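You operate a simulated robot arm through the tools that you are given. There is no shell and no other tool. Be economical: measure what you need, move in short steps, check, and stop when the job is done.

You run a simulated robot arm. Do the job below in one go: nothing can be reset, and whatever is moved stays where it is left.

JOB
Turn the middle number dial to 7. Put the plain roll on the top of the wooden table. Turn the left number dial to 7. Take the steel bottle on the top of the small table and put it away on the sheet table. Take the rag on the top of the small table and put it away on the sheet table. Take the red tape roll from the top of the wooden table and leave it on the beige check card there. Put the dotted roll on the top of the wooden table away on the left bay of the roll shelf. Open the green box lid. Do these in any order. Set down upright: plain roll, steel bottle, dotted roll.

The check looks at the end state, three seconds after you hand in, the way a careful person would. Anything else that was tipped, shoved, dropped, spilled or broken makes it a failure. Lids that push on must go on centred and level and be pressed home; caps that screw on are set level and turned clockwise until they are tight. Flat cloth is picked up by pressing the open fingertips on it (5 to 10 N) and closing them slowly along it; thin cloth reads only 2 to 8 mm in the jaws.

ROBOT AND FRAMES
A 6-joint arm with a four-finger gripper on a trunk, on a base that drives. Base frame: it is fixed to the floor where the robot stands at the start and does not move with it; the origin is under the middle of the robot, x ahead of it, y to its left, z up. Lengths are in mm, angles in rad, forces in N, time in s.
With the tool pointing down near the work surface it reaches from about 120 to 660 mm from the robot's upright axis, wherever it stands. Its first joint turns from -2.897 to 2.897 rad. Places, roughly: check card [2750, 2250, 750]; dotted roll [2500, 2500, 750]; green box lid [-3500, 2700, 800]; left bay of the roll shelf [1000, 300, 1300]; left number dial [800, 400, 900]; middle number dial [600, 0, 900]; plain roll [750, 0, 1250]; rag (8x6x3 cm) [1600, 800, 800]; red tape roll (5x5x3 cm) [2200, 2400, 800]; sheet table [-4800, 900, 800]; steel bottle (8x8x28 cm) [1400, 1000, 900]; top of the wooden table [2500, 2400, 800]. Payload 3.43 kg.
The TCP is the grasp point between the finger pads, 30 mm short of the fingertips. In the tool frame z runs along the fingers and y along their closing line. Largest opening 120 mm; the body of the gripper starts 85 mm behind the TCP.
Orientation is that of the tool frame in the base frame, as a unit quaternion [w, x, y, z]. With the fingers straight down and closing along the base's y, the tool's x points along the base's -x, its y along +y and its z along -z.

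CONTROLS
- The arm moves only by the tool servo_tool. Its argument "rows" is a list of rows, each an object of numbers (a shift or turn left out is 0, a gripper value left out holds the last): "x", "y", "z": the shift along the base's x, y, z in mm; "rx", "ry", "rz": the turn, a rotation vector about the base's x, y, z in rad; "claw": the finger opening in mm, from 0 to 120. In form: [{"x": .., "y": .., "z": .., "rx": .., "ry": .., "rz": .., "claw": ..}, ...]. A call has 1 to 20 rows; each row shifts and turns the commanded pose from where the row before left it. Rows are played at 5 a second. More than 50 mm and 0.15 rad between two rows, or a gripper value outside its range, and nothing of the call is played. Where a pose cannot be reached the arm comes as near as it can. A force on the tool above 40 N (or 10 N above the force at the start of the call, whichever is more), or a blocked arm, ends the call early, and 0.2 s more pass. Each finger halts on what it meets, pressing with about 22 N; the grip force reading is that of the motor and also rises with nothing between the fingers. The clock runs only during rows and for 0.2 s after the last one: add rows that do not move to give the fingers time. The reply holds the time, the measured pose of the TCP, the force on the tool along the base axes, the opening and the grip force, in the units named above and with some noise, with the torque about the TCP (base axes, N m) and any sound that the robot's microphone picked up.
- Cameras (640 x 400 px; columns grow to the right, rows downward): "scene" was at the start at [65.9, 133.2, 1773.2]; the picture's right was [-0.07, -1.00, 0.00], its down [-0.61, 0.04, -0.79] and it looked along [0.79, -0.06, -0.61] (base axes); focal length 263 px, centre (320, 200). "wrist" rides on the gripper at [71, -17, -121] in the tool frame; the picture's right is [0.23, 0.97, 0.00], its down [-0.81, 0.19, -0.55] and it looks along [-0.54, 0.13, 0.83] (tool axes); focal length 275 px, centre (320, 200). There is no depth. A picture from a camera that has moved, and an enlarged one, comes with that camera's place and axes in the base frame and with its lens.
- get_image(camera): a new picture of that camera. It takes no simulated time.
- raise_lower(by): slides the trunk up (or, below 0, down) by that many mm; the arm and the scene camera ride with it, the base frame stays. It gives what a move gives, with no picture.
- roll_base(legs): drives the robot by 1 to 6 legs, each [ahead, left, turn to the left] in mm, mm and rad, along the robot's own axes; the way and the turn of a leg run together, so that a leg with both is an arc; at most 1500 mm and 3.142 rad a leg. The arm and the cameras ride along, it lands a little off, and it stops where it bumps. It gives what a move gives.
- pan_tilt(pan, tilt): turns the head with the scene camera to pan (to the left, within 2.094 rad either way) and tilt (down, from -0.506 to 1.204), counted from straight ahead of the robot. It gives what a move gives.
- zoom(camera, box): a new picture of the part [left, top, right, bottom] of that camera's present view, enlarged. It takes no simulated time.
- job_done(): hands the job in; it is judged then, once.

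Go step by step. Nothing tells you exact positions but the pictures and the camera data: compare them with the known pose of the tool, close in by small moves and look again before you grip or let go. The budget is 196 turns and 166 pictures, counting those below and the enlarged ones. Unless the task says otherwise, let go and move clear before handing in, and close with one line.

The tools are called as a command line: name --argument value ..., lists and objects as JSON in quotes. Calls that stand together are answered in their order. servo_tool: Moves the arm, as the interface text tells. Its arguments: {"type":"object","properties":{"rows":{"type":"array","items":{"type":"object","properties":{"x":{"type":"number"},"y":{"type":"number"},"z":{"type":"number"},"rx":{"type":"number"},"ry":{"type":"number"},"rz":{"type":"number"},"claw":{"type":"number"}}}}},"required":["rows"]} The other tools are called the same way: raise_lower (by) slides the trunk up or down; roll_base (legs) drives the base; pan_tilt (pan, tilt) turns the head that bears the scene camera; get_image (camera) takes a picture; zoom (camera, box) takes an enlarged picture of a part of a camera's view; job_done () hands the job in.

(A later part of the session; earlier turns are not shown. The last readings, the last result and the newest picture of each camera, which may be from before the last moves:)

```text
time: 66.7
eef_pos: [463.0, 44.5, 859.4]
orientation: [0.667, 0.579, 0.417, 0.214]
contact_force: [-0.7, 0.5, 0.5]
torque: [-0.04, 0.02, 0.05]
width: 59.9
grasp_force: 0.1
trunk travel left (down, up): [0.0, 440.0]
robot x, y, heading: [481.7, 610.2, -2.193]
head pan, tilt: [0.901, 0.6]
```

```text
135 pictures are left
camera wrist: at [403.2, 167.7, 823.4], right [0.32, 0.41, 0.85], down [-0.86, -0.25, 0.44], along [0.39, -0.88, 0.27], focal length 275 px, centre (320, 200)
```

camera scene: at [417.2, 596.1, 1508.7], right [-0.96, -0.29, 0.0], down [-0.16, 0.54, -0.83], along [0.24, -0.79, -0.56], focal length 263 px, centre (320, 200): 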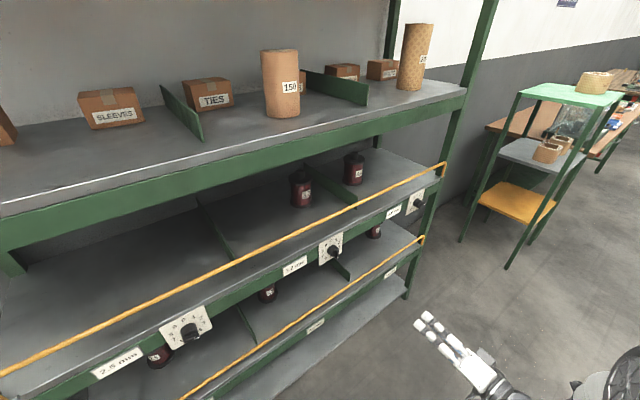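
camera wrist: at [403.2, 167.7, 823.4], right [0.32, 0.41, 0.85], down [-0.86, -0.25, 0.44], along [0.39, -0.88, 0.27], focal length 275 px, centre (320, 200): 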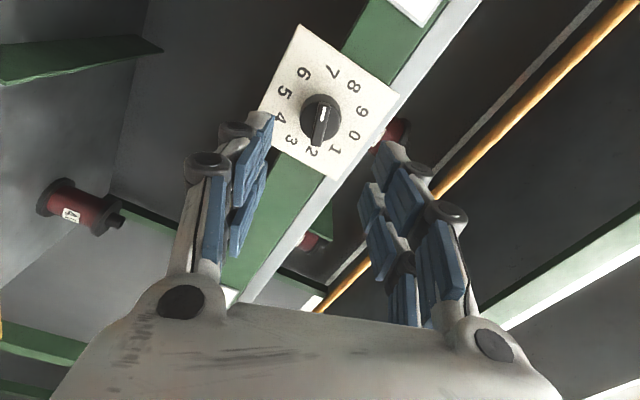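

Middle dial reads 7. Next, the left dial: I'll slide the base along the shelf by 420 mm and pre-roll the gripper -144° so the turn to 7 ends in a known posture.

servo_tool --rows '[{"x": -24, "y": 18}, {"rx": -0.1194, "ry": 0.0871}, {"rx": -0.1194, "ry": 0.0871}, {"rx": -0.1194, "ry": 0.0871}, {"rx": -0.1194, "ry": 0.0871}, {"rx": -0.1194, "ry": 0.0871}, {"rx": -0.1194, "ry": 0.0871}, {"rx": -0.1194, "ry": 0.0871}, {"rx": -0.1194, "ry": 0.0871}, {"rx": -0.1194, "ry": 0.0871}, {"rx": -0.1194, "ry": 0.0871}, {"rx": -0.1194, "ry": 0.0871}, {"rx": -0.1194, "ry": 0.0871}, {"rx": -0.1194, "ry": 0.0871}, {"rx": -0.1194, "ry": 0.0871}, {"rx": -0.1194, "ry": 0.0871}, {"rx": -0.1194, "ry": 0.0871}, {"rx": -0.1194, "ry": 0.0871}, {}]'

roll_base --legs '[[-420, -5, 0]]'

servo_tool --rows '[{"x": 15, "y": 20}, {"x": 15, "y": 20}, {}]'

get_image --camera "wrist"

```text
time: 70.7
eef_pos: [332.4, -113.7, 878.2]
orientation: [0.456, -0.167, 0.689, -0.537]
contact_force: [0.3, -0.1, -0.2]
torque: [0.0, -0.01, 0.02]
width: 60.1
grasp_force: 0.0
out of reach, approached as far as the arm can: row 10, 11, 12, 13, 14, 15, 16, 18
trunk travel left (down, up): [0.0, 440.0]
robot x, y, heading: [485.4, 615.9, -2.193]
head pan, tilt: [0.901, 0.6]
```

```text
time: 73.3
eef_pos: [579.1, 237.9, 878.0]
orientation: [0.455, -0.167, 0.69, -0.537]
contact_force: [-0.4, 0.4, -0.4]
torque: [0.02, 0.02, -0.04]
width: 60.1
grasp_force: 0.0
trunk travel left (down, up): [0.0, 440.0]
robot x, y, heading: [732.2, 966.2, -2.198]
head pan, tilt: [0.901, 0.6]
```

```text
time: 74.1
eef_pos: [577.5, 239.1, 877.3]
orientation: [0.456, -0.167, 0.689, -0.538]
contact_force: [0.1, 0.0, 0.3]
torque: [-0.01, 0.0, 0.05]
width: 60.1
grasp_force: 0.1
out of reach, approached as far as the arm can: row 1, 2
trunk travel left (down, up): [0.0, 440.0]
robot x, y, heading: [735.5, 960.4, -2.196]
head pan, tilt: [0.901, 0.6]
```

```text
134 pictures are left
camera wrist: at [439.2, 253.7, 861.1], right [0.13, 0.19, -0.97], down [0.03, 0.98, 0.2], along [0.99, -0.06, 0.12], focal length 275 px, centre (320, 200)
```

wrist: 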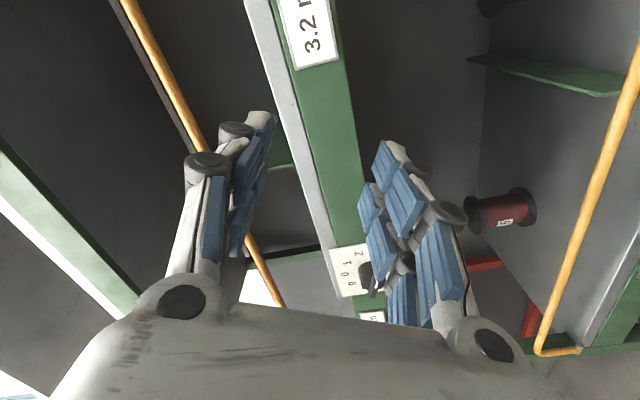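

The roll has a limit that way, and the arm stretched. I'll roll back the positive way, shift back, and use the flipped grip (108°→252°) instead.

servo_tool --rows '[{"x": -8, "y": 6, "rx": 0.1194, "ry": -0.0871}, {"x": -8, "y": 6, "rx": 0.1194, "ry": -0.0871}, {"rx": 0.1194, "ry": -0.0871}, {"rx": 0.1194, "ry": -0.0871}, {"rx": 0.1194, "ry": -0.0871}, {"rx": 0.1194, "ry": -0.0871}, {"rx": 0.1194, "ry": -0.0871}, {"rx": 0.1194, "ry": -0.0871}, {"x": 14, "y": 19, "rx": 0.1194, "ry": -0.0871}, {"x": 14, "y": 19, "rx": 0.1194, "ry": -0.0871}, {"x": 14, "y": 19, "rx": 0.1194, "ry": -0.0871}, {"x": 14, "y": 19, "rx": 0.1194, "ry": -0.0871}, {"x": 14, "y": 19, "rx": 0.1194, "ry": -0.0871}, {"x": 14, "y": 19, "rx": 0.1194, "ry": -0.0871}, {"x": 14, "y": 19, "rx": 0.1194, "ry": -0.0871}, {"x": 14, "y": 19, "rx": 0.1194, "ry": -0.0871}, {"x": 14, "y": 19, "rx": 0.1194, "ry": -0.0871}, {}]'

get_image --camera "wrist"

```text
time: 77.9
eef_pos: [577.3, 265.3, 856.4]
orientation: [0.71, 0.397, 0.581, -0.007]
contact_force: [0.8, 0.4, 0.2]
torque: [0.01, 0.0, -0.04]
width: 59.8
grasp_force: 0.1
out of reach, approached as far as the arm can: row 9, 10, 11, 12, 13, 14, 15, 16, 17
trunk travel left (down, up): [0.0, 440.0]
robot x, y, heading: [733.8, 963.9, -2.196]
head pan, tilt: [0.901, 0.6]
```

```text
133 pictures are left
camera wrist: at [494.5, 355.5, 785.4], right [0.53, 0.77, 0.35], down [-0.63, 0.08, 0.78], along [0.57, -0.63, 0.52], focal length 275 px, centre (320, 200)
```

wrist: 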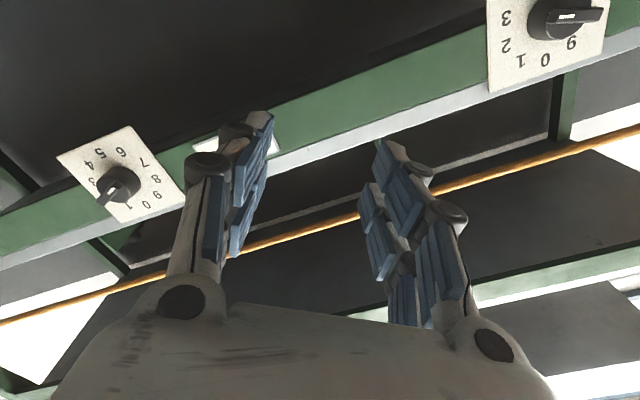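

The elbow is straight again. I'll lift and fold inward as before to free it.

servo_tool --rows '[{"x": 8, "y": 26, "z": 40}, {"x": 8, "y": 26, "z": 40}, {"x": 8, "y": 26, "z": 40}, {"x": 8, "y": 26, "z": 40}, {"x": 8, "y": 26, "z": 40}, {"x": 8, "y": 26, "z": 40}, {}]'

```text
time: 79.5
eef_pos: [636.3, 432.9, 1099.6]
orientation: [0.71, 0.406, 0.575, 0.004]
contact_force: [0.0, -0.5, -0.6]
torque: [-0.02, 0.02, 0.02]
width: 59.7
grasp_force: 0.1
trunk travel left (down, up): [0.0, 440.0]
robot x, y, heading: [731.8, 966.5, -2.195]
head pan, tilt: [0.901, 0.6]
```

Freed. I'll roll to the 108° grip while coming down to dial height.

servo_tool --rows '[{"x": 2.5, "y": 3.5, "z": -27, "rx": 0.1136, "ry": -0.0828}, {"x": 2.5, "y": 3.5, "z": -27, "rx": 0.1136, "ry": -0.0828}, {"x": 2.5, "y": 3.5, "z": -27, "rx": 0.1136, "ry": -0.0828}, {"x": 2.5, "y": 3.5, "z": -27, "rx": 0.1136, "ry": -0.0828}, {"x": 2.5, "y": 3.5, "z": -27, "rx": 0.1136, "ry": -0.0828}, {"x": 2.5, "y": 3.5, "z": -27, "rx": 0.1136, "ry": -0.0828}, {"x": 2.5, "y": 3.5, "z": -27, "rx": 0.1136, "ry": -0.0828}, {"x": 2.5, "y": 3.5, "z": -27, "rx": 0.1136, "ry": -0.0828}, {"x": 2.5, "y": 3.5, "z": -27, "rx": 0.1136, "ry": -0.0828}, {}]'

get_image --camera "wrist"

```text
time: 81.7
eef_pos: [657.0, 464.6, 855.0]
orientation: [0.578, 0.666, 0.215, 0.42]
contact_force: [0.2, 0.3, -0.2]
torque: [-0.01, -0.01, -0.01]
width: 59.7
grasp_force: 0.1
trunk travel left (down, up): [0.0, 440.0]
robot x, y, heading: [733.7, 962.1, -2.196]
head pan, tilt: [0.901, 0.6]
```

```text
132 pictures are left
camera wrist: at [604.1, 596.0, 858.5], right [-0.07, -0.06, 1.0], down [-0.94, -0.34, -0.08], along [0.35, -0.94, -0.03], focal length 275 px, centre (320, 200)
```

wrist: 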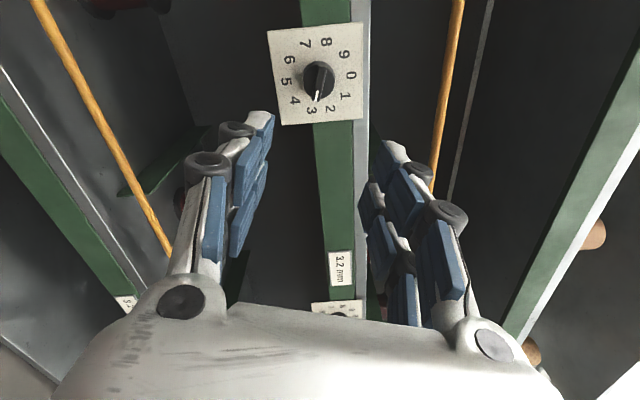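

Left dial mark is on 3, knob at (843,345,858), and gripper orientation is right. Approaching.

servo_tool --rows '[{"x": 29, "y": -17, "z": 1}, {"x": 29, "y": -17, "z": 1}, {"x": 29, "y": -17, "z": 1}, {"x": 29, "y": -17}, {}]'

get_image --camera "wrist"

```text
time: 82.9
eef_pos: [772.9, 396.0, 858.8]
orientation: [0.579, 0.666, 0.215, 0.418]
contact_force: [-0.2, -0.3, 0.8]
torque: [-0.03, -0.01, 0.02]
width: 59.7
grasp_force: 0.1
trunk travel left (down, up): [0.0, 440.0]
robot x, y, heading: [730.5, 966.0, -2.197]
head pan, tilt: [0.901, 0.6]
```

```text
131 pictures are left
camera wrist: at [720.2, 527.0, 861.5], right [-0.06, -0.05, 1.0], down [-0.94, -0.34, -0.08], along [0.35, -0.94, -0.03], focal length 275 px, centre (320, 200)
```

wrist: 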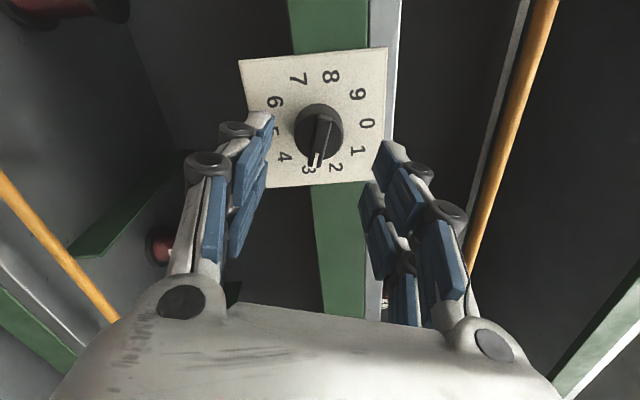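

servo_tool --rows '[{"x": 9, "y": -6.5}, {"x": 9, "y": -6.5}, {"x": 9, "y": -6.5}, {"x": 8, "y": -6}, {}, {"claw": 45}, {"claw": 35}, {"claw": 25}, {"claw": 15}, {"claw": 5}, {"claw": 0}, {}]'

get_image --camera "wrist"

```text
time: 85.5
eef_pos: [808.7, 370.3, 858.6]
orientation: [0.577, 0.667, 0.215, 0.419]
contact_force: [-0.5, 4.4, -6.8]
torque: [0.17, 0.18, 0.16]
width: 33.5
grasp_force: 44.8
trunk travel left (down, up): [0.0, 440.0]
robot x, y, heading: [729.3, 960.5, -2.193]
head pan, tilt: [0.901, 0.6]
```

```text
130 pictures are left
camera wrist: at [755.7, 501.8, 862.0], right [-0.06, -0.06, 1.0], down [-0.94, -0.34, -0.08], along [0.35, -0.94, -0.03], focal length 275 px, centre (320, 200)
```

wrist: 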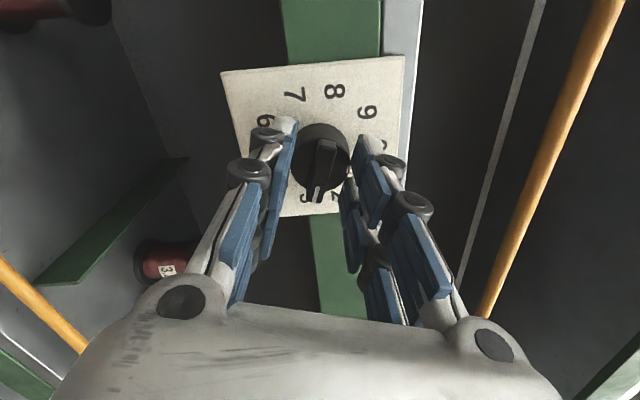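

It closed on the drum (33 mm) rather than the bar; I'll open, retreat 6 mm and regrip the bar.

servo_tool --rows '[{"claw": 50}, {"claw": 50}, {"x": -4.8, "y": 3.5}, {}, {"claw": 35}, {"claw": 25}, {"claw": 15}, {"claw": 5}, {"claw": 0}, {}]'

```text
time: 87.7
eef_pos: [803.8, 374.5, 858.3]
orientation: [0.577, 0.667, 0.216, 0.419]
contact_force: [0.8, 0.7, -6.0]
torque: [0.14, 0.23, -0.13]
width: 9.9
grasp_force: 43.7
trunk travel left (down, up): [0.0, 440.0]
robot x, y, heading: [734.6, 966.3, -2.192]
head pan, tilt: [0.901, 0.6]
```

Bar gripped. Turning clockwise 72° first.

servo_tool --rows '[{"rx": 0.1129, "ry": -0.0823}, {"rx": 0.1129, "ry": -0.0823}, {"rx": 0.1129, "ry": -0.0823}, {"rx": 0.1129, "ry": -0.0823}, {"rx": 0.1129, "ry": -0.0823}, {}]'

```text
time: 89.1
eef_pos: [803.7, 374.8, 857.8]
orientation: [0.4, 0.702, -0.029, 0.588]
contact_force: [11.7, 4.6, -10.5]
torque: [0.31, 0.46, 0.16]
width: 10.0
grasp_force: 43.4
trunk travel left (down, up): [0.0, 440.0]
robot x, y, heading: [731.4, 966.1, -2.193]
head pan, tilt: [0.901, 0.6]
```

servo_tool --rows '[{"z": -0.8, "rx": 0.1129, "ry": -0.0823}, {"rx": 0.1129, "ry": -0.0823}, {"rx": 0.1129, "ry": -0.0823}, {"rx": 0.1129, "ry": -0.0823}, {"rx": 0.1129, "ry": -0.0823}, {}]'

get_image --camera "wrist"

```text
time: 90.5
eef_pos: [804.4, 375.2, 858.7]
orientation: [0.177, 0.653, -0.271, 0.685]
contact_force: [20.1, 6.0, -7.4]
torque: [-0.56, -0.77, 0.28]
width: 10.1
grasp_force: 43.4
trunk travel left (down, up): [0.0, 440.0]
robot x, y, heading: [728.9, 963.7, -2.193]
head pan, tilt: [0.901, 0.6]
```

```text
129 pictures are left
camera wrist: at [713.4, 453.5, 931.6], right [-0.6, -0.79, 0.09], down [-0.49, 0.27, -0.83], along [0.63, -0.54, -0.55], focal length 275 px, centre (320, 200)
```

wrist: 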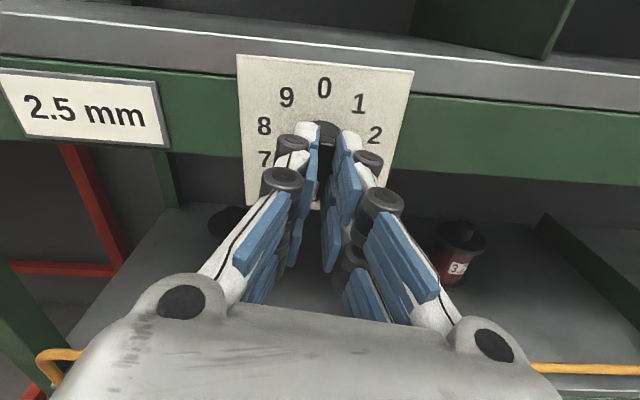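

Good so far (≈80°, mark near 5). Continuing with small correction.

servo_tool --rows '[{"x": 0.9, "y": 1.0, "z": -0.5, "rx": 0.1129, "ry": -0.0823}, {"rx": 0.1129, "ry": -0.0823}, {"rx": 0.1129, "ry": -0.0823}, {"rx": 0.1129, "ry": -0.0823}, {}]'

```text
time: 91.7
eef_pos: [803.4, 374.4, 858.8]
orientation: [-0.018, 0.555, -0.443, 0.704]
contact_force: [20.4, -1.6, -1.2]
torque: [-0.47, -0.63, -0.29]
width: 10.1
grasp_force: 43.8
trunk travel left (down, up): [0.0, 440.0]
robot x, y, heading: [728.4, 965.2, -2.201]
head pan, tilt: [0.901, 0.6]
```

servo_tool --rows '[{"x": 0.8, "y": -0.4, "rx": 0.1129, "ry": -0.0823}, {"rx": 0.1129, "ry": -0.0823}, {"rx": 0.1129, "ry": -0.0823}, {"rx": 0.1129, "ry": -0.0823}, {}]'

get_image --camera "wrist"

```text
time: 92.9
eef_pos: [804.5, 373.8, 861.0]
orientation: [-0.213, 0.414, -0.58, 0.669]
contact_force: [0.6, -2.1, 7.0]
torque: [-0.01, 0.05, 0.87]
width: 10.1
grasp_force: 43.7
trunk travel left (down, up): [0.0, 440.0]
robot x, y, heading: [731.0, 964.6, -2.196]
head pan, tilt: [0.901, 0.6]
```

```text
128 pictures are left
camera wrist: at [671.8, 397.1, 898.9], right [-0.32, -0.41, -0.86], down [-0.02, 0.91, -0.42], along [0.95, -0.12, -0.3], focal length 275 px, centre (320, 200)
```

wrist: 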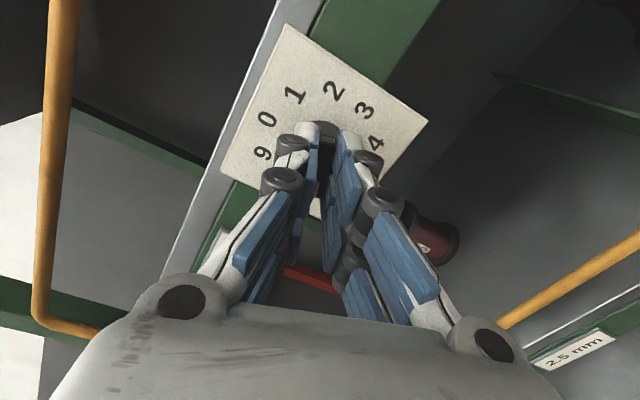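

The bar lies on the 2–7 axis with the mark on the 7 side. Release, back off and check.

servo_tool --rows '[{"claw": 20}, {"claw": 40}, {"claw": 60}, {"x": -16, "y": 12}, {"x": -24, "y": 18}, {"x": -24, "y": 18}, {"x": -24, "y": 18}, {}]'

get_image --camera "wrist"

```text
time: 94.7
eef_pos: [715.7, 441.5, 857.0]
orientation: [-0.213, 0.415, -0.581, 0.668]
contact_force: [0.3, 0.1, 0.1]
torque: [-0.02, 0.0, -0.01]
width: 60.0
grasp_force: 0.0
trunk travel left (down, up): [0.0, 440.0]
robot x, y, heading: [731.1, 965.0, -2.199]
head pan, tilt: [0.901, 0.6]
```

```text
127 pictures are left
camera wrist: at [583.5, 462.7, 896.1], right [-0.32, -0.41, -0.86], down [-0.02, 0.91, -0.42], along [0.95, -0.12, -0.3], focal length 275 px, centre (320, 200)
```

wrist: 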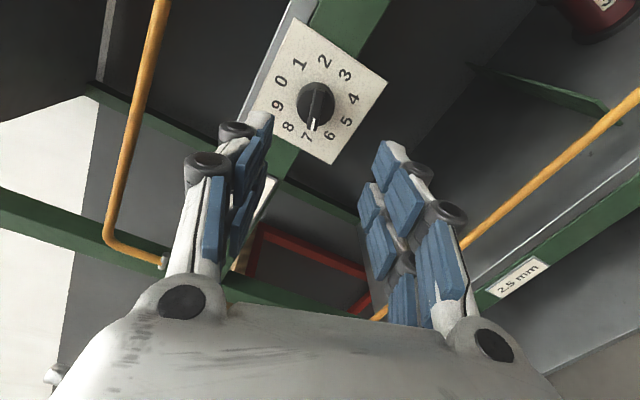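

Left dial reads 7. Next is the plain roll at about (720,-61), deck z≈1307. I'll back away, face the shelf, raise the trunk and fold the arm.

roll_base --legs '[[0, -350, 0], [0, 0, 1.568], [0, -900, 0]]'

raise_lower --by 270

pan_tilt --pan 0.15 --tilt 0.55

get_image --camera "scene"

```text
time: 105.1
eef_pos: [433.3, 427.0, 856.3]
orientation: [-0.62, 0.702, -0.124, 0.329]
contact_force: [0.5, 0.6, 0.8]
torque: [0.01, 0.03, -0.03]
width: 60.0
grasp_force: 0.0
trunk travel left (down, up): [0.0, 440.0]
robot x, y, heading: [-89.0, 454.3, -0.65]
head pan, tilt: [0.901, 0.6]
```

```text
time: 107.8
eef_pos: [433.9, 427.3, 1126.3]
orientation: [-0.62, 0.702, -0.125, 0.328]
contact_force: [0.4, 0.4, -0.3]
torque: [0.0, -0.01, 0.0]
width: 60.0
grasp_force: 0.1
trunk travel left (down, up): [-270.0, 170.0]
robot x, y, heading: [-87.4, 451.4, -0.649]
head pan, tilt: [0.901, 0.6]
```

```text
time: 108.9
eef_pos: [434.4, 428.7, 1124.9]
orientation: [-0.619, 0.702, -0.125, 0.329]
contact_force: [-0.6, -0.6, 0.2]
torque: [0.03, -0.01, -0.04]
width: 60.0
grasp_force: 0.1
trunk travel left (down, up): [-270.0, 170.0]
robot x, y, heading: [-93.6, 456.6, -0.65]
head pan, tilt: [0.15, 0.55]
```

```text
126 pictures are left
camera scene: at [57.3, 534.8, 1783.2], right [-0.48, -0.88, 0.0], down [-0.46, 0.25, -0.85], along [0.75, -0.41, -0.52], focal length 263 px, centre (320, 200)
```

scene: 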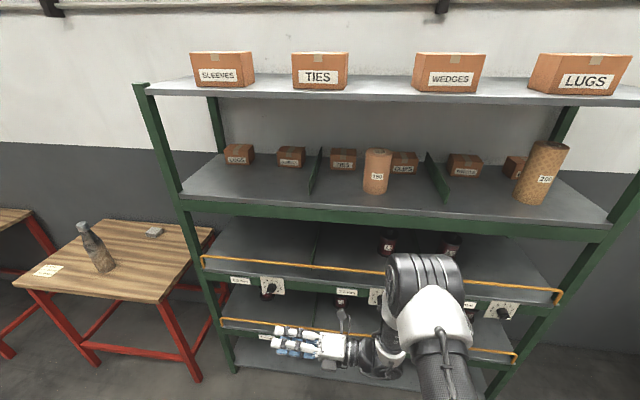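

Good view. I'll unwind the wrist roll while raising the hand, then swing to tool-down, then pitch toward the shelf.

servo_tool --rows '[{"z": 14, "rx": -0.0901, "ry": -0.1186}, {"z": 14, "rx": -0.0901, "ry": -0.1186}, {"z": 14, "rx": -0.0901, "ry": -0.1186}, {"z": 14, "rx": -0.0901, "ry": -0.1186}, {"z": 14, "rx": -0.0901, "ry": -0.1186}, {"z": 14, "rx": -0.0901, "ry": -0.1186}, {"z": 14, "rx": -0.0901, "ry": -0.1186}, {"z": 14, "rx": -0.0901, "ry": -0.1186}, {"z": 14, "rx": -0.0901, "ry": -0.1186}, {"z": 14, "rx": -0.0901, "ry": -0.1186}, {"z": 14, "rx": -0.0901, "ry": -0.1186}, {"z": 14, "rx": -0.0901, "ry": -0.1186}, {"z": 14, "rx": -0.0901, "ry": -0.1186}, {"z": 14, "rx": -0.0901, "ry": -0.1186}, {"z": 14, "rx": -0.0901, "ry": -0.1186}, {"z": 14, "rx": -0.0901, "ry": -0.1186}, {"z": 14, "rx": -0.0901, "ry": -0.1186}, {"z": 14, "rx": -0.0901, "ry": -0.1186}, {"z": 14, "rx": -0.0901, "ry": -0.1186}, {}]'

servo_tool --rows '[{"x": -13, "y": -17, "z": 5, "rx": -0.1137, "ry": 0.0864}, {"x": -13, "y": -17, "z": 5, "rx": -0.1137, "ry": 0.0864}, {"x": -13, "y": -17, "z": 5, "rx": -0.1137, "ry": 0.0864}, {"x": -13, "y": -17, "z": 5, "rx": -0.1137, "ry": 0.0864}, {"x": -13, "y": -17, "z": 5, "rx": -0.1137, "ry": 0.0864}, {"x": -13, "y": -17, "z": 5, "rx": -0.1137, "ry": 0.0864}, {"x": -13, "y": -17, "z": 5, "rx": -0.1137, "ry": 0.0864}, {"x": -13, "y": -17, "z": 5, "rx": -0.1137, "ry": 0.0864}, {"x": -13, "y": -17, "z": 5, "rx": -0.1137, "ry": 0.0864}, {"x": -13, "y": -17, "z": 5, "rx": -0.1137, "ry": 0.0864}, {"x": -13, "y": -17, "z": 5, "rx": -0.1137, "ry": 0.0864, "claw": 118}, {}]'

```text
time: 113.1
eef_pos: [433.0, 428.4, 1392.7]
orientation: [0.226, 0.219, 0.665, 0.678]
contact_force: [-0.4, -0.2, 0.3]
torque: [-0.01, 0.01, 0.03]
width: 60.0
grasp_force: 0.0
trunk travel left (down, up): [-270.0, 170.0]
robot x, y, heading: [-91.9, 454.2, -0.649]
head pan, tilt: [0.15, 0.55]
```

```text
time: 115.7
eef_pos: [290.3, 242.3, 1449.2]
orientation: [-0.002, 0.319, 0.948, 0.01]
contact_force: [0.6, -1.0, -0.2]
torque: [0.04, 0.02, -0.02]
width: 102.3
grasp_force: 0.2
trunk travel left (down, up): [-270.0, 170.0]
robot x, y, heading: [-90.6, 452.0, -0.648]
head pan, tilt: [0.15, 0.55]
```

Now pitch the tool up to 30° below horizontal.

servo_tool --rows '[{"z": -4, "rx": -0.0905, "ry": -0.1191}, {"z": -4, "rx": -0.0905, "ry": -0.1191}, {"z": -4, "rx": -0.0905, "ry": -0.1191}, {"z": -4, "rx": -0.0905, "ry": -0.1191}, {"z": -4, "rx": -0.0905, "ry": -0.1191}, {"z": -4, "rx": -0.0905, "ry": -0.1191}, {"z": -4, "rx": -0.0905, "ry": -0.1191}, {}]'

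get_image --camera "scene"

get_image --camera "wrist"

```text
time: 117.5
eef_pos: [289.8, 237.9, 1418.4]
orientation: [0.455, 0.277, 0.833, -0.148]
contact_force: [-1.4, 0.4, -0.2]
torque: [0.0, 0.03, -0.01]
width: 117.9
grasp_force: 0.1
trunk travel left (down, up): [-270.0, 170.0]
robot x, y, heading: [-89.7, 453.2, -0.648]
head pan, tilt: [0.15, 0.55]
```

```text
125 pictures are left
camera scene: at [57.3, 534.7, 1783.2], right [-0.48, -0.88, 0.0], down [-0.46, 0.25, -0.85], along [0.75, -0.41, -0.52], focal length 263 px, centre (320, 200)
```

scene: 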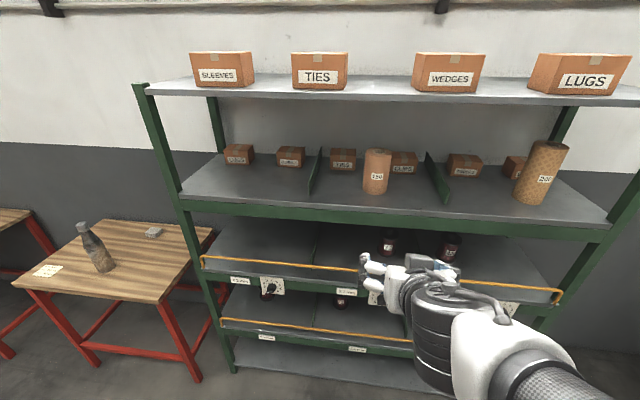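

```text
124 pictures are left
camera wrist: at [167.9, 309.2, 1424.5], right [0.48, 0.86, -0.19], down [0.09, 0.16, 0.98], along [0.87, -0.49, 0.0], focal length 275 px, centre (320, 200)
```

wrist: 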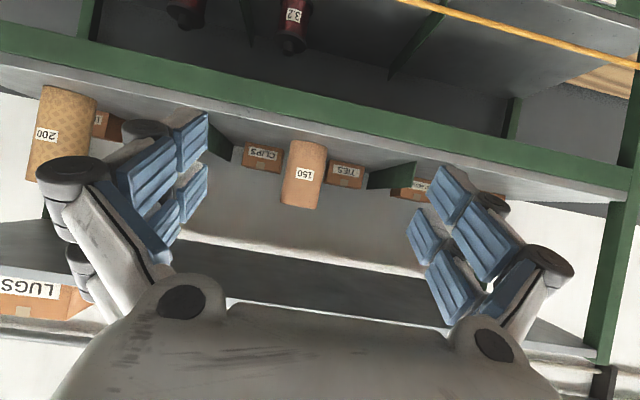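

The posture is reachable. Roll axis is near (722,-64). I'll drive forward 340 mm and recheck from close.

roll_base --legs '[[340, 20, 0]]'

get_image --camera "wrist"

get_image --camera "scene"

```text
time: 119.8
eef_pos: [574.8, 50.2, 1418.9]
orientation: [0.455, 0.275, 0.834, -0.147]
contact_force: [0.2, 0.1, -0.1]
torque: [0.0, 0.01, 0.02]
width: 118.2
grasp_force: 0.1
trunk travel left (down, up): [-270.0, 170.0]
robot x, y, heading: [193.9, 265.0, -0.643]
head pan, tilt: [0.15, 0.55]
```

```text
123 pictures are left
camera wrist: at [453.5, 120.9, 1424.6], right [0.48, 0.86, -0.19], down [0.09, 0.17, 0.98], along [0.87, -0.49, 0.0], focal length 275 px, centre (320, 200)
```

wrist: 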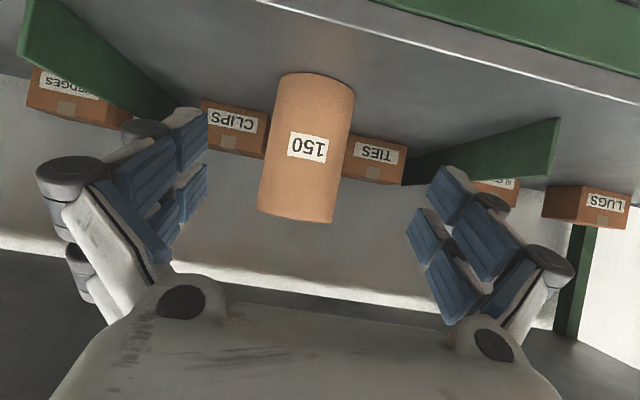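

```text
122 pictures are left
camera scene: at [341.4, 345.8, 1783.1], right [-0.47, -0.88, 0.0], down [-0.46, 0.25, -0.85], along [0.75, -0.4, -0.52], focal length 263 px, centre (320, 200)
```

scene: 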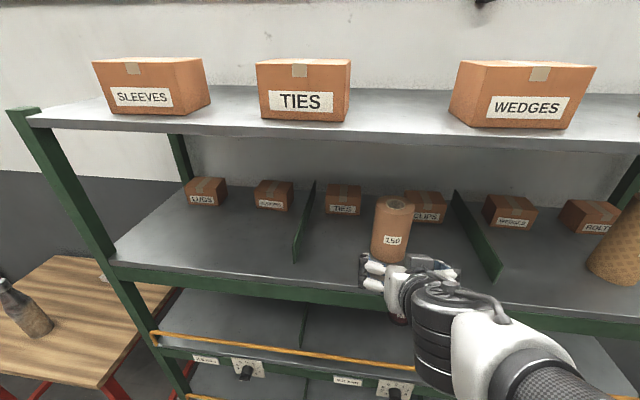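

Triangulation puts the roll axis at (721,-60). The fingers (118 open) are centred on it. I'll advance in two stages.

servo_tool --rows '[{"x": 18.3, "y": -13.7, "z": -3}, {"x": 18.3, "y": -13.7, "z": -3}, {"x": 18.3, "y": -13.7, "z": -3}, {"x": 18.3, "y": -13.7, "z": -3}, {"x": 18.3, "y": -13.7, "z": -3}, {}]'

get_image --camera "wrist"

get_image --camera "scene"

```text
time: 121.2
eef_pos: [666.9, -17.3, 1403.8]
orientation: [0.456, 0.275, 0.834, -0.147]
contact_force: [0.1, 0.8, -0.5]
torque: [-0.01, -0.02, 0.02]
width: 118.0
grasp_force: 0.0
trunk travel left (down, up): [-270.0, 170.0]
robot x, y, heading: [196.7, 264.7, -0.639]
head pan, tilt: [0.15, 0.55]
```

```text
121 pictures are left
camera wrist: at [545.9, 53.0, 1408.8], right [0.48, 0.86, -0.19], down [0.09, 0.17, 0.98], along [0.87, -0.49, 0.0], focal length 275 px, centre (320, 200)
```

wrist: 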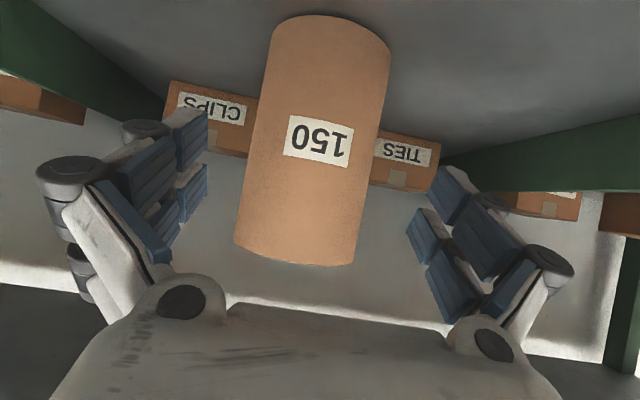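

```text
120 pictures are left
camera scene: at [339.8, 346.9, 1783.2], right [-0.47, -0.88, 0.0], down [-0.46, 0.25, -0.85], along [0.75, -0.4, -0.52], focal length 263 px, centre (320, 200)
```

scene: 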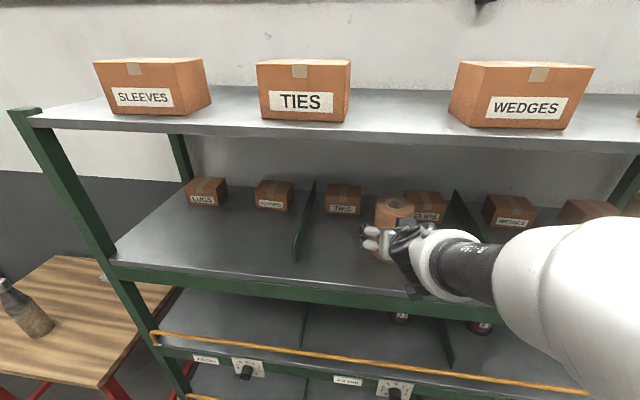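

Well centred. Final 69 mm and close.

servo_tool --rows '[{"x": 13.8, "y": -10.3, "z": -2}, {"x": 13.8, "y": -10.3, "z": -2}, {"x": 13.8, "y": -10.3, "z": -2}, {"x": 13.8, "y": -10.3, "z": -2}, {}, {"claw": 110}, {"claw": 100}, {"claw": 92}, {"claw": 84}, {"claw": 76}, {"claw": 68}, {"claw": 60}, {"claw": 60}, {}]'

get_image --camera "wrist"

```text
time: 124.2
eef_pos: [720.4, -57.0, 1396.0]
orientation: [0.457, 0.275, 0.833, -0.147]
contact_force: [-2.5, -3.2, 4.8]
torque: [-0.25, 0.13, -0.02]
width: 89.1
grasp_force: 22.5
trunk travel left (down, up): [-270.0, 170.0]
robot x, y, heading: [191.4, 265.0, -0.642]
head pan, tilt: [0.15, 0.55]
```

```text
119 pictures are left
camera wrist: at [598.7, 12.9, 1401.5], right [0.48, 0.86, -0.19], down [0.09, 0.17, 0.98], along [0.87, -0.49, 0.0], focal length 275 px, centre (320, 200)
```

wrist: 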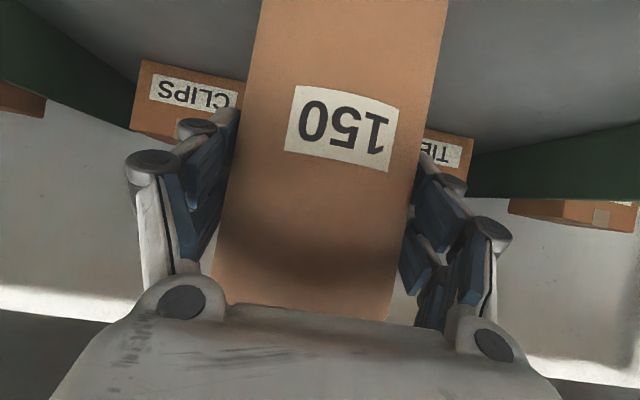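

Gripped at 89 mm. Lift and check the weight, then back out by the base.

servo_tool --rows '[{"z": 5}, {"z": 10}, {"z": 10}, {}]'

roll_base --legs '[[-450, 0, 0]]'

pan_tilt --pan 1.0 --tilt 0.45

get_image --camera "scene"

get_image --camera "wrist"

```text
time: 125.2
eef_pos: [722.0, -57.6, 1420.1]
orientation: [0.455, 0.275, 0.834, -0.147]
contact_force: [-0.6, 0.6, -5.7]
torque: [0.0, -0.01, -0.01]
width: 89.2
grasp_force: 22.0
trunk travel left (down, up): [-270.0, 170.0]
robot x, y, heading: [192.7, 265.7, -0.638]
head pan, tilt: [0.15, 0.55]
```

```text
time: 127.8
eef_pos: [367.6, 208.1, 1420.9]
orientation: [0.456, 0.275, 0.834, -0.147]
contact_force: [-1.0, -0.3, -6.4]
torque: [0.01, 0.01, -0.01]
width: 89.2
grasp_force: 21.9
trunk travel left (down, up): [-270.0, 170.0]
robot x, y, heading: [-159.1, 531.9, -0.645]
head pan, tilt: [0.15, 0.55]
```

```text
time: 129.0
eef_pos: [367.9, 207.8, 1420.0]
orientation: [0.455, 0.275, 0.834, -0.147]
contact_force: [-0.4, 0.2, -6.8]
torque: [0.0, 0.02, 0.03]
width: 89.4
grasp_force: 22.6
trunk travel left (down, up): [-270.0, 170.0]
robot x, y, heading: [-161.3, 531.8, -0.645]
head pan, tilt: [1.0, 0.45]
```

```text
118 pictures are left
camera scene: at [-5.1, 684.6, 1792.2], right [0.35, -0.94, 0.0], down [-0.41, -0.15, -0.9], along [0.84, 0.32, -0.44], focal length 263 px, centre (320, 200)
```

scene: 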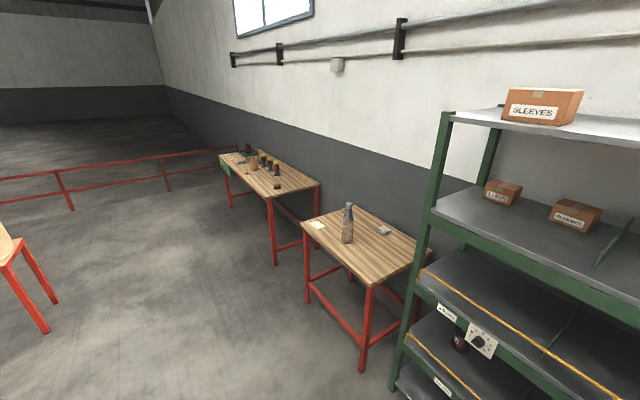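

```text
117 pictures are left
camera wrist: at [246.4, 277.3, 1425.7], right [0.48, 0.86, -0.19], down [0.09, 0.17, 0.98], along [0.87, -0.48, 0.0], focal length 275 px, centre (320, 200)
```

wrist: 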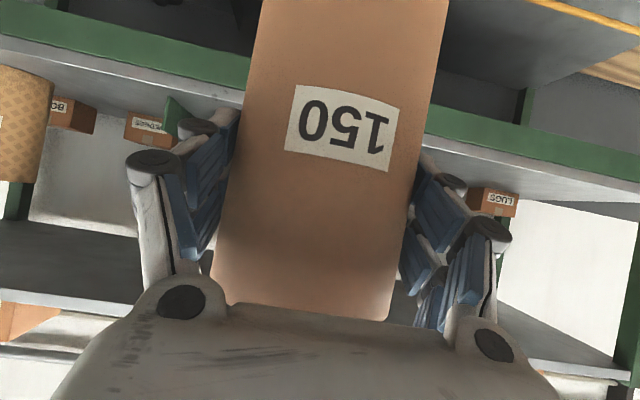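

Roll held (≈0.6 kg). The wooden table lies along the same wall, with its front at n≈385. I'll drive left along the wall to face it.

roll_base --legs '[[0, 1400, 0], [0, 1300, 0]]'

pan_tilt --pan 0.2 --tilt 0.75

get_image --camera "scene"

```text
time: 142.1
eef_pos: [2004.8, 2310.9, 1421.3]
orientation: [0.452, 0.29, 0.829, -0.156]
contact_force: [0.2, -0.1, -6.4]
torque: [0.01, 0.01, -0.01]
width: 89.2
grasp_force: 21.5
trunk travel left (down, up): [-270.0, 170.0]
robot x, y, heading: [1488.4, 2647.5, -0.677]
head pan, tilt: [1.0, 0.45]
```

```text
time: 143.2
eef_pos: [2004.7, 2311.1, 1420.7]
orientation: [0.453, 0.289, 0.829, -0.155]
contact_force: [0.2, 0.3, -5.6]
torque: [-0.01, 0.01, 0.01]
width: 89.1
grasp_force: 22.3
trunk travel left (down, up): [-270.0, 170.0]
robot x, y, heading: [1487.8, 2651.8, -0.679]
head pan, tilt: [0.201, 0.75]
```

```text
116 pictures are left
camera scene: at [1635.1, 2734.4, 1765.7], right [-0.46, -0.89, 0.0], down [-0.61, 0.31, -0.73], along [0.65, -0.33, -0.68], focal length 263 px, centre (320, 200)
```

scene: 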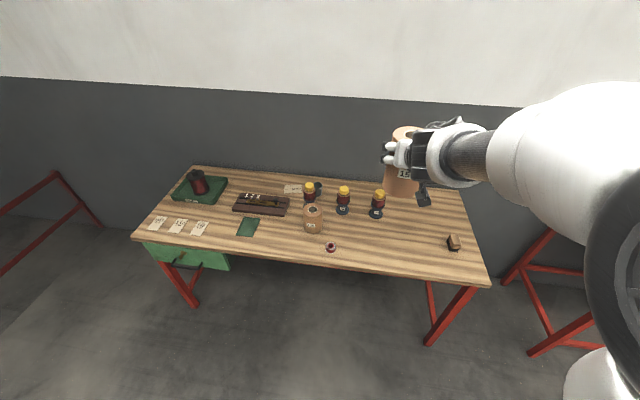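

zoom --camera "scene" --box '[130, 150, 330, 275]'

zoom --camera "scene" --box '[280, 150, 480, 275]'

```text
3.20 times, centred on (230, 212) of scene
camera zoom: at [1635.1, 2734.4, 1765.7], right [-0.46, -0.89, 0.0], down [-0.61, 0.31, -0.73], along [0.65, -0.33, -0.68], focal length 841 px, centre (608, 160)
```

zoom: 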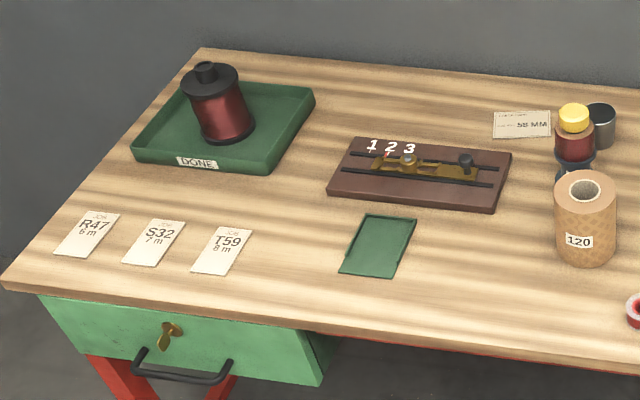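

```text
3.20 times, centred on (380, 212) of scene
camera zoom: at [1635.1, 2734.4, 1765.7], right [-0.46, -0.89, 0.0], down [-0.61, 0.31, -0.73], along [0.65, -0.33, -0.68], focal length 841 px, centre (128, 160)
```

zoom: 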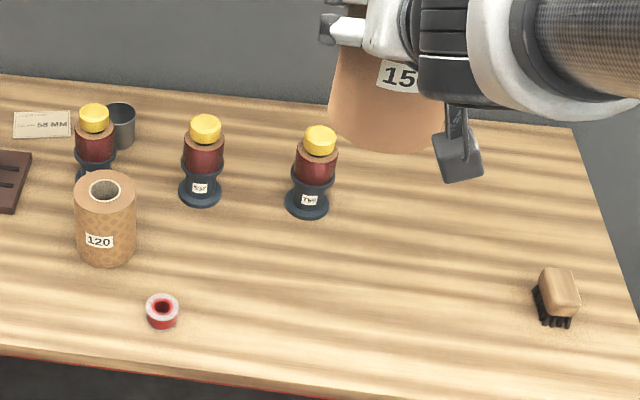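

The layout is clear: dotted roll ("120") near (2430,2360), tape at (2267,2351), beige "58 MM" card at (2763,2328), and a free spot on the right around (2120,2020). I'll lower the trunk and hand here in free space to test reach at table height.

raise_lower --by -270

servo_tool --rows '[{"z": -30}, {"z": -30}, {"z": -30}, {"z": -30}, {"z": -30}, {"z": -30}, {"z": -30}, {"z": -30}, {}]'

get_image --camera "scene"

```text
time: 146.0
eef_pos: [2004.8, 2310.8, 1149.8]
orientation: [0.453, 0.288, 0.83, -0.154]
contact_force: [-0.6, 0.5, -5.6]
torque: [0.03, -0.04, -0.01]
width: 89.3
grasp_force: 21.7
trunk travel left (down, up): [0.0, 440.0]
robot x, y, heading: [1490.9, 2646.4, -0.68]
head pan, tilt: [0.201, 0.75]
```

```text
time: 148.0
eef_pos: [2015.2, 2324.2, 927.7]
orientation: [0.449, 0.287, 0.831, -0.163]
contact_force: [1.2, -0.2, -6.4]
torque: [0.0, -0.01, 0.05]
width: 88.9
grasp_force: 22.0
out of reach, approached as far as the arm can: row 6, 7, 8
trunk travel left (down, up): [0.0, 440.0]
robot x, y, heading: [1489.0, 2648.8, -0.674]
head pan, tilt: [0.201, 0.75]
```

```text
113 pictures are left
camera scene: at [1635.0, 2734.5, 1495.8], right [-0.46, -0.89, 0.0], down [-0.61, 0.31, -0.73], along [0.65, -0.33, -0.68], focal length 263 px, centre (320, 200)
```

scene: 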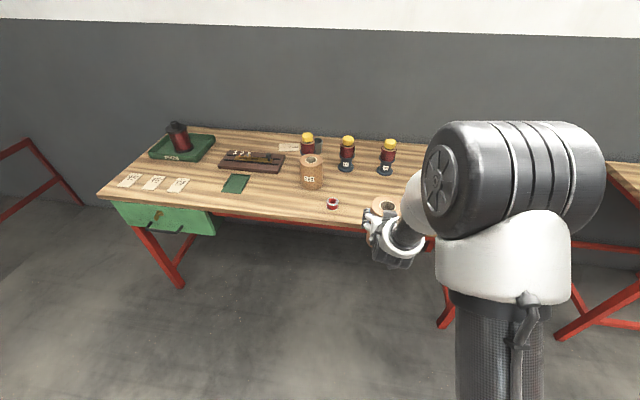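

At this distance the lower limit is z≈930. I'll extend forward 130 mm and then lower.

servo_tool --rows '[{"x": 26, "y": -20}, {"x": 26, "y": -20}, {"x": 26, "y": -20}, {"x": 26, "y": -20}, {"z": -15}, {"z": -15}, {"z": -15}, {}]'

```text
time: 149.8
eef_pos: [2121.6, 2239.7, 886.6]
orientation: [0.456, 0.29, 0.827, -0.158]
contact_force: [5.3, -7.1, 17.0]
torque: [-0.31, -0.16, -0.04]
width: 89.6
grasp_force: 21.6
trunk travel left (down, up): [0.0, 440.0]
robot x, y, heading: [1489.9, 2652.7, -0.678]
head pan, tilt: [0.201, 0.75]
```

The roll's bottom touched the table edge: the table top is near z≈798. Lifting at once and re-looking.

servo_tool --rows '[{"z": 15}, {"z": 20}, {}]'

get_image --camera "wrist"

get_image --camera "scene"

```text
time: 150.6
eef_pos: [2121.5, 2241.7, 914.9]
orientation: [0.451, 0.289, 0.831, -0.154]
contact_force: [0.1, 0.4, -5.9]
torque: [0.03, 0.03, -0.04]
width: 89.2
grasp_force: 22.1
trunk travel left (down, up): [0.0, 440.0]
robot x, y, heading: [1488.3, 2651.8, -0.677]
head pan, tilt: [0.201, 0.75]
```

```text
112 pictures are left
camera wrist: at [2001.6, 2316.0, 920.6], right [0.51, 0.84, -0.19], down [0.1, 0.16, 0.98], along [0.86, -0.51, 0.0], focal length 275 px, centre (320, 200)
```

wrist: 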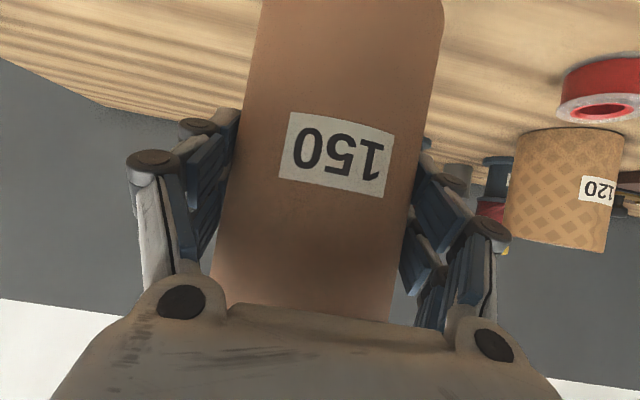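

```text
111 pictures are left
camera scene: at [1635.0, 2734.4, 1495.7], right [-0.46, -0.89, 0.0], down [-0.61, 0.31, -0.73], along [0.65, -0.33, -0.68], focal length 263 px, centre (320, 200)
```

scene: 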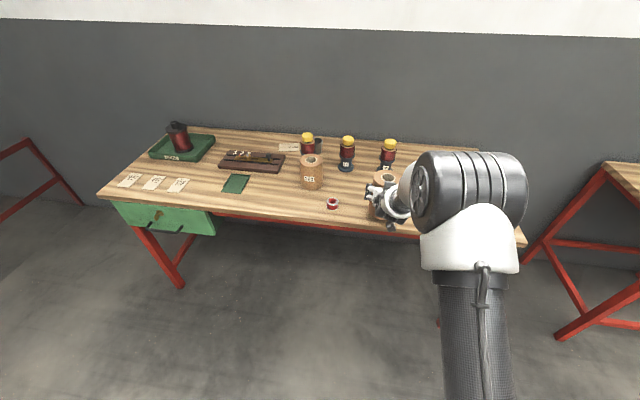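

Recomputed with z=798: I'll put the plain roll at about n=470, t=2880, well clear of spools and brush. Moving the base right then forward with 28 mm clearance.

roll_base --legs '[[0, -180, 0], [100, 0, 0]]'

get_image --camera "scene"

get_image --camera "wrist"

```text
time: 152.8
eef_pos: [2086.4, 2038.7, 915.0]
orientation: [0.452, 0.29, 0.829, -0.155]
contact_force: [-0.1, -0.2, -6.4]
torque: [-0.02, 0.03, 0.0]
width: 89.3
grasp_force: 22.3
trunk travel left (down, up): [0.0, 440.0]
robot x, y, heading: [1457.7, 2450.9, -0.678]
head pan, tilt: [0.201, 0.75]
```

```text
110 pictures are left
camera scene: at [1603.0, 2534.1, 1495.6], right [-0.46, -0.89, 0.0], down [-0.61, 0.32, -0.73], along [0.65, -0.34, -0.68], focal length 263 px, centre (320, 200)
```

scene: 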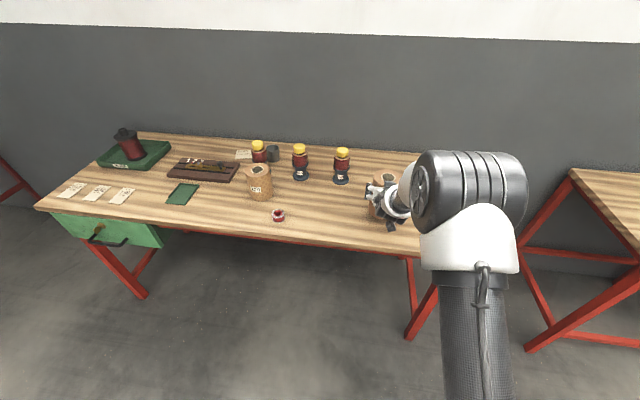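

```text
109 pictures are left
camera wrist: at [1967.9, 2113.9, 920.8], right [0.51, 0.84, -0.19], down [0.1, 0.16, 0.98], along [0.85, -0.52, 0.0], focal length 275 px, centre (320, 200)
```

wrist: 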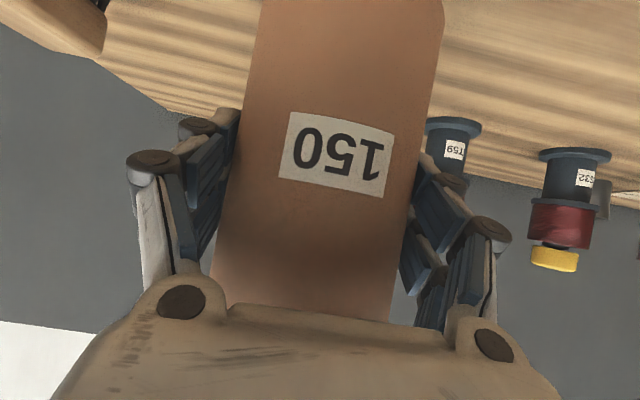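

In place over the free spot. Lowering gently to contact.

servo_tool --rows '[{"z": -8}, {"z": -8}, {"z": -6}, {"z": -2}, {}]'

servo_tool --rows '[{"z": -1.5}, {"z": -1}, {}]'

```text
time: 154.0
eef_pos: [2085.9, 2039.9, 890.7]
orientation: [0.452, 0.291, 0.829, -0.157]
contact_force: [-0.6, -0.2, -6.9]
torque: [-0.03, 0.02, 0.01]
width: 89.3
grasp_force: 22.3
trunk travel left (down, up): [0.0, 440.0]
robot x, y, heading: [1452.0, 2451.0, -0.677]
head pan, tilt: [0.201, 0.75]
```

```text
time: 154.8
eef_pos: [2086.9, 2040.0, 889.0]
orientation: [0.451, 0.292, 0.829, -0.157]
contact_force: [-0.6, -0.1, -6.6]
torque: [-0.02, 0.02, -0.03]
width: 89.3
grasp_force: 22.3
trunk travel left (down, up): [0.0, 440.0]
robot x, y, heading: [1456.2, 2452.6, -0.681]
head pan, tilt: [0.201, 0.75]
```

servo_tool --rows '[{"z": -1.5}, {"z": -1}, {}]'

servo_tool --rows '[{"z": -1}, {}]'

```text
time: 155.6
eef_pos: [2087.3, 2040.1, 887.4]
orientation: [0.452, 0.29, 0.829, -0.156]
contact_force: [-0.5, 0.4, -2.6]
torque: [0.12, 0.21, -0.03]
width: 89.1
grasp_force: 22.1
trunk travel left (down, up): [0.0, 440.0]
robot x, y, heading: [1456.4, 2452.0, -0.683]
head pan, tilt: [0.201, 0.75]
```

```text
time: 156.2
eef_pos: [2086.6, 2041.2, 886.1]
orientation: [0.453, 0.291, 0.828, -0.157]
contact_force: [0.1, 2.3, 4.3]
torque: [0.3, 0.57, -0.07]
width: 89.2
grasp_force: 22.3
trunk travel left (down, up): [0.0, 440.0]
robot x, y, heading: [1459.3, 2453.5, -0.683]
head pan, tilt: [0.201, 0.75]
```

Set down. Opening slowly and retracting along the tool axis.

servo_tool --rows '[{"claw": 92}, {"claw": 98}, {"claw": 106}, {"claw": 114}, {"claw": 118}, {}, {"x": -13, "y": 10, "z": 11}, {"x": -20, "y": 15.7, "z": 16}, {"x": -26, "y": 21, "z": 22}, {"x": -26, "y": 21, "z": 22}, {}]'

get_image --camera "wrist"

get_image --camera "scene"

```text
time: 158.6
eef_pos: [2002.3, 2108.3, 957.3]
orientation: [0.452, 0.292, 0.828, -0.157]
contact_force: [-0.4, 0.5, -0.4]
torque: [0.03, 0.02, 0.0]
width: 117.8
grasp_force: 0.1
trunk travel left (down, up): [0.0, 440.0]
robot x, y, heading: [1457.6, 2450.4, -0.679]
head pan, tilt: [0.201, 0.75]
```

```text
108 pictures are left
camera wrist: at [1883.7, 2182.7, 962.7], right [0.51, 0.84, -0.19], down [0.1, 0.16, 0.98], along [0.85, -0.52, 0.0], focal length 275 px, centre (320, 200)
```

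wrist: 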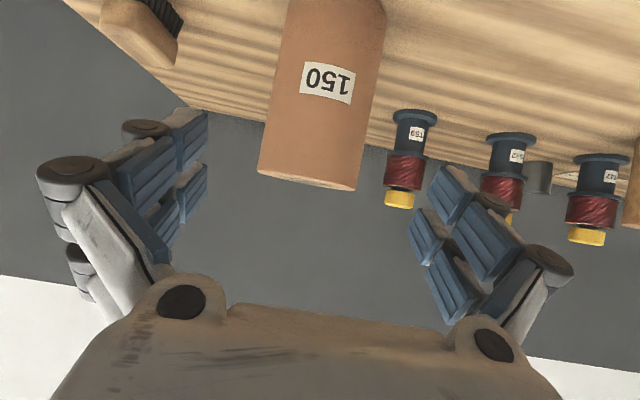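

```text
107 pictures are left
camera scene: at [1601.7, 2535.0, 1495.7], right [-0.46, -0.89, 0.0], down [-0.6, 0.32, -0.73], along [0.65, -0.34, -0.68], focal length 263 px, centre (320, 200)
```

scene: 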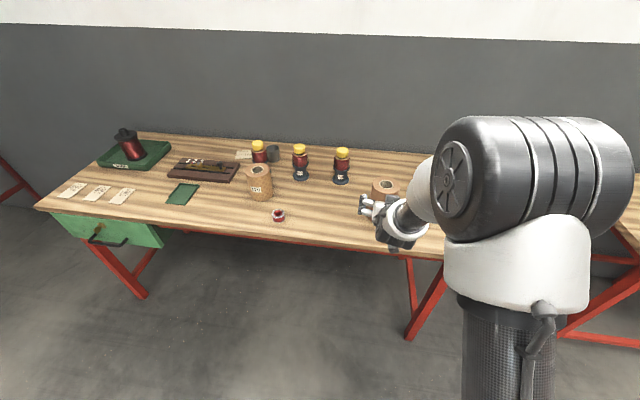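

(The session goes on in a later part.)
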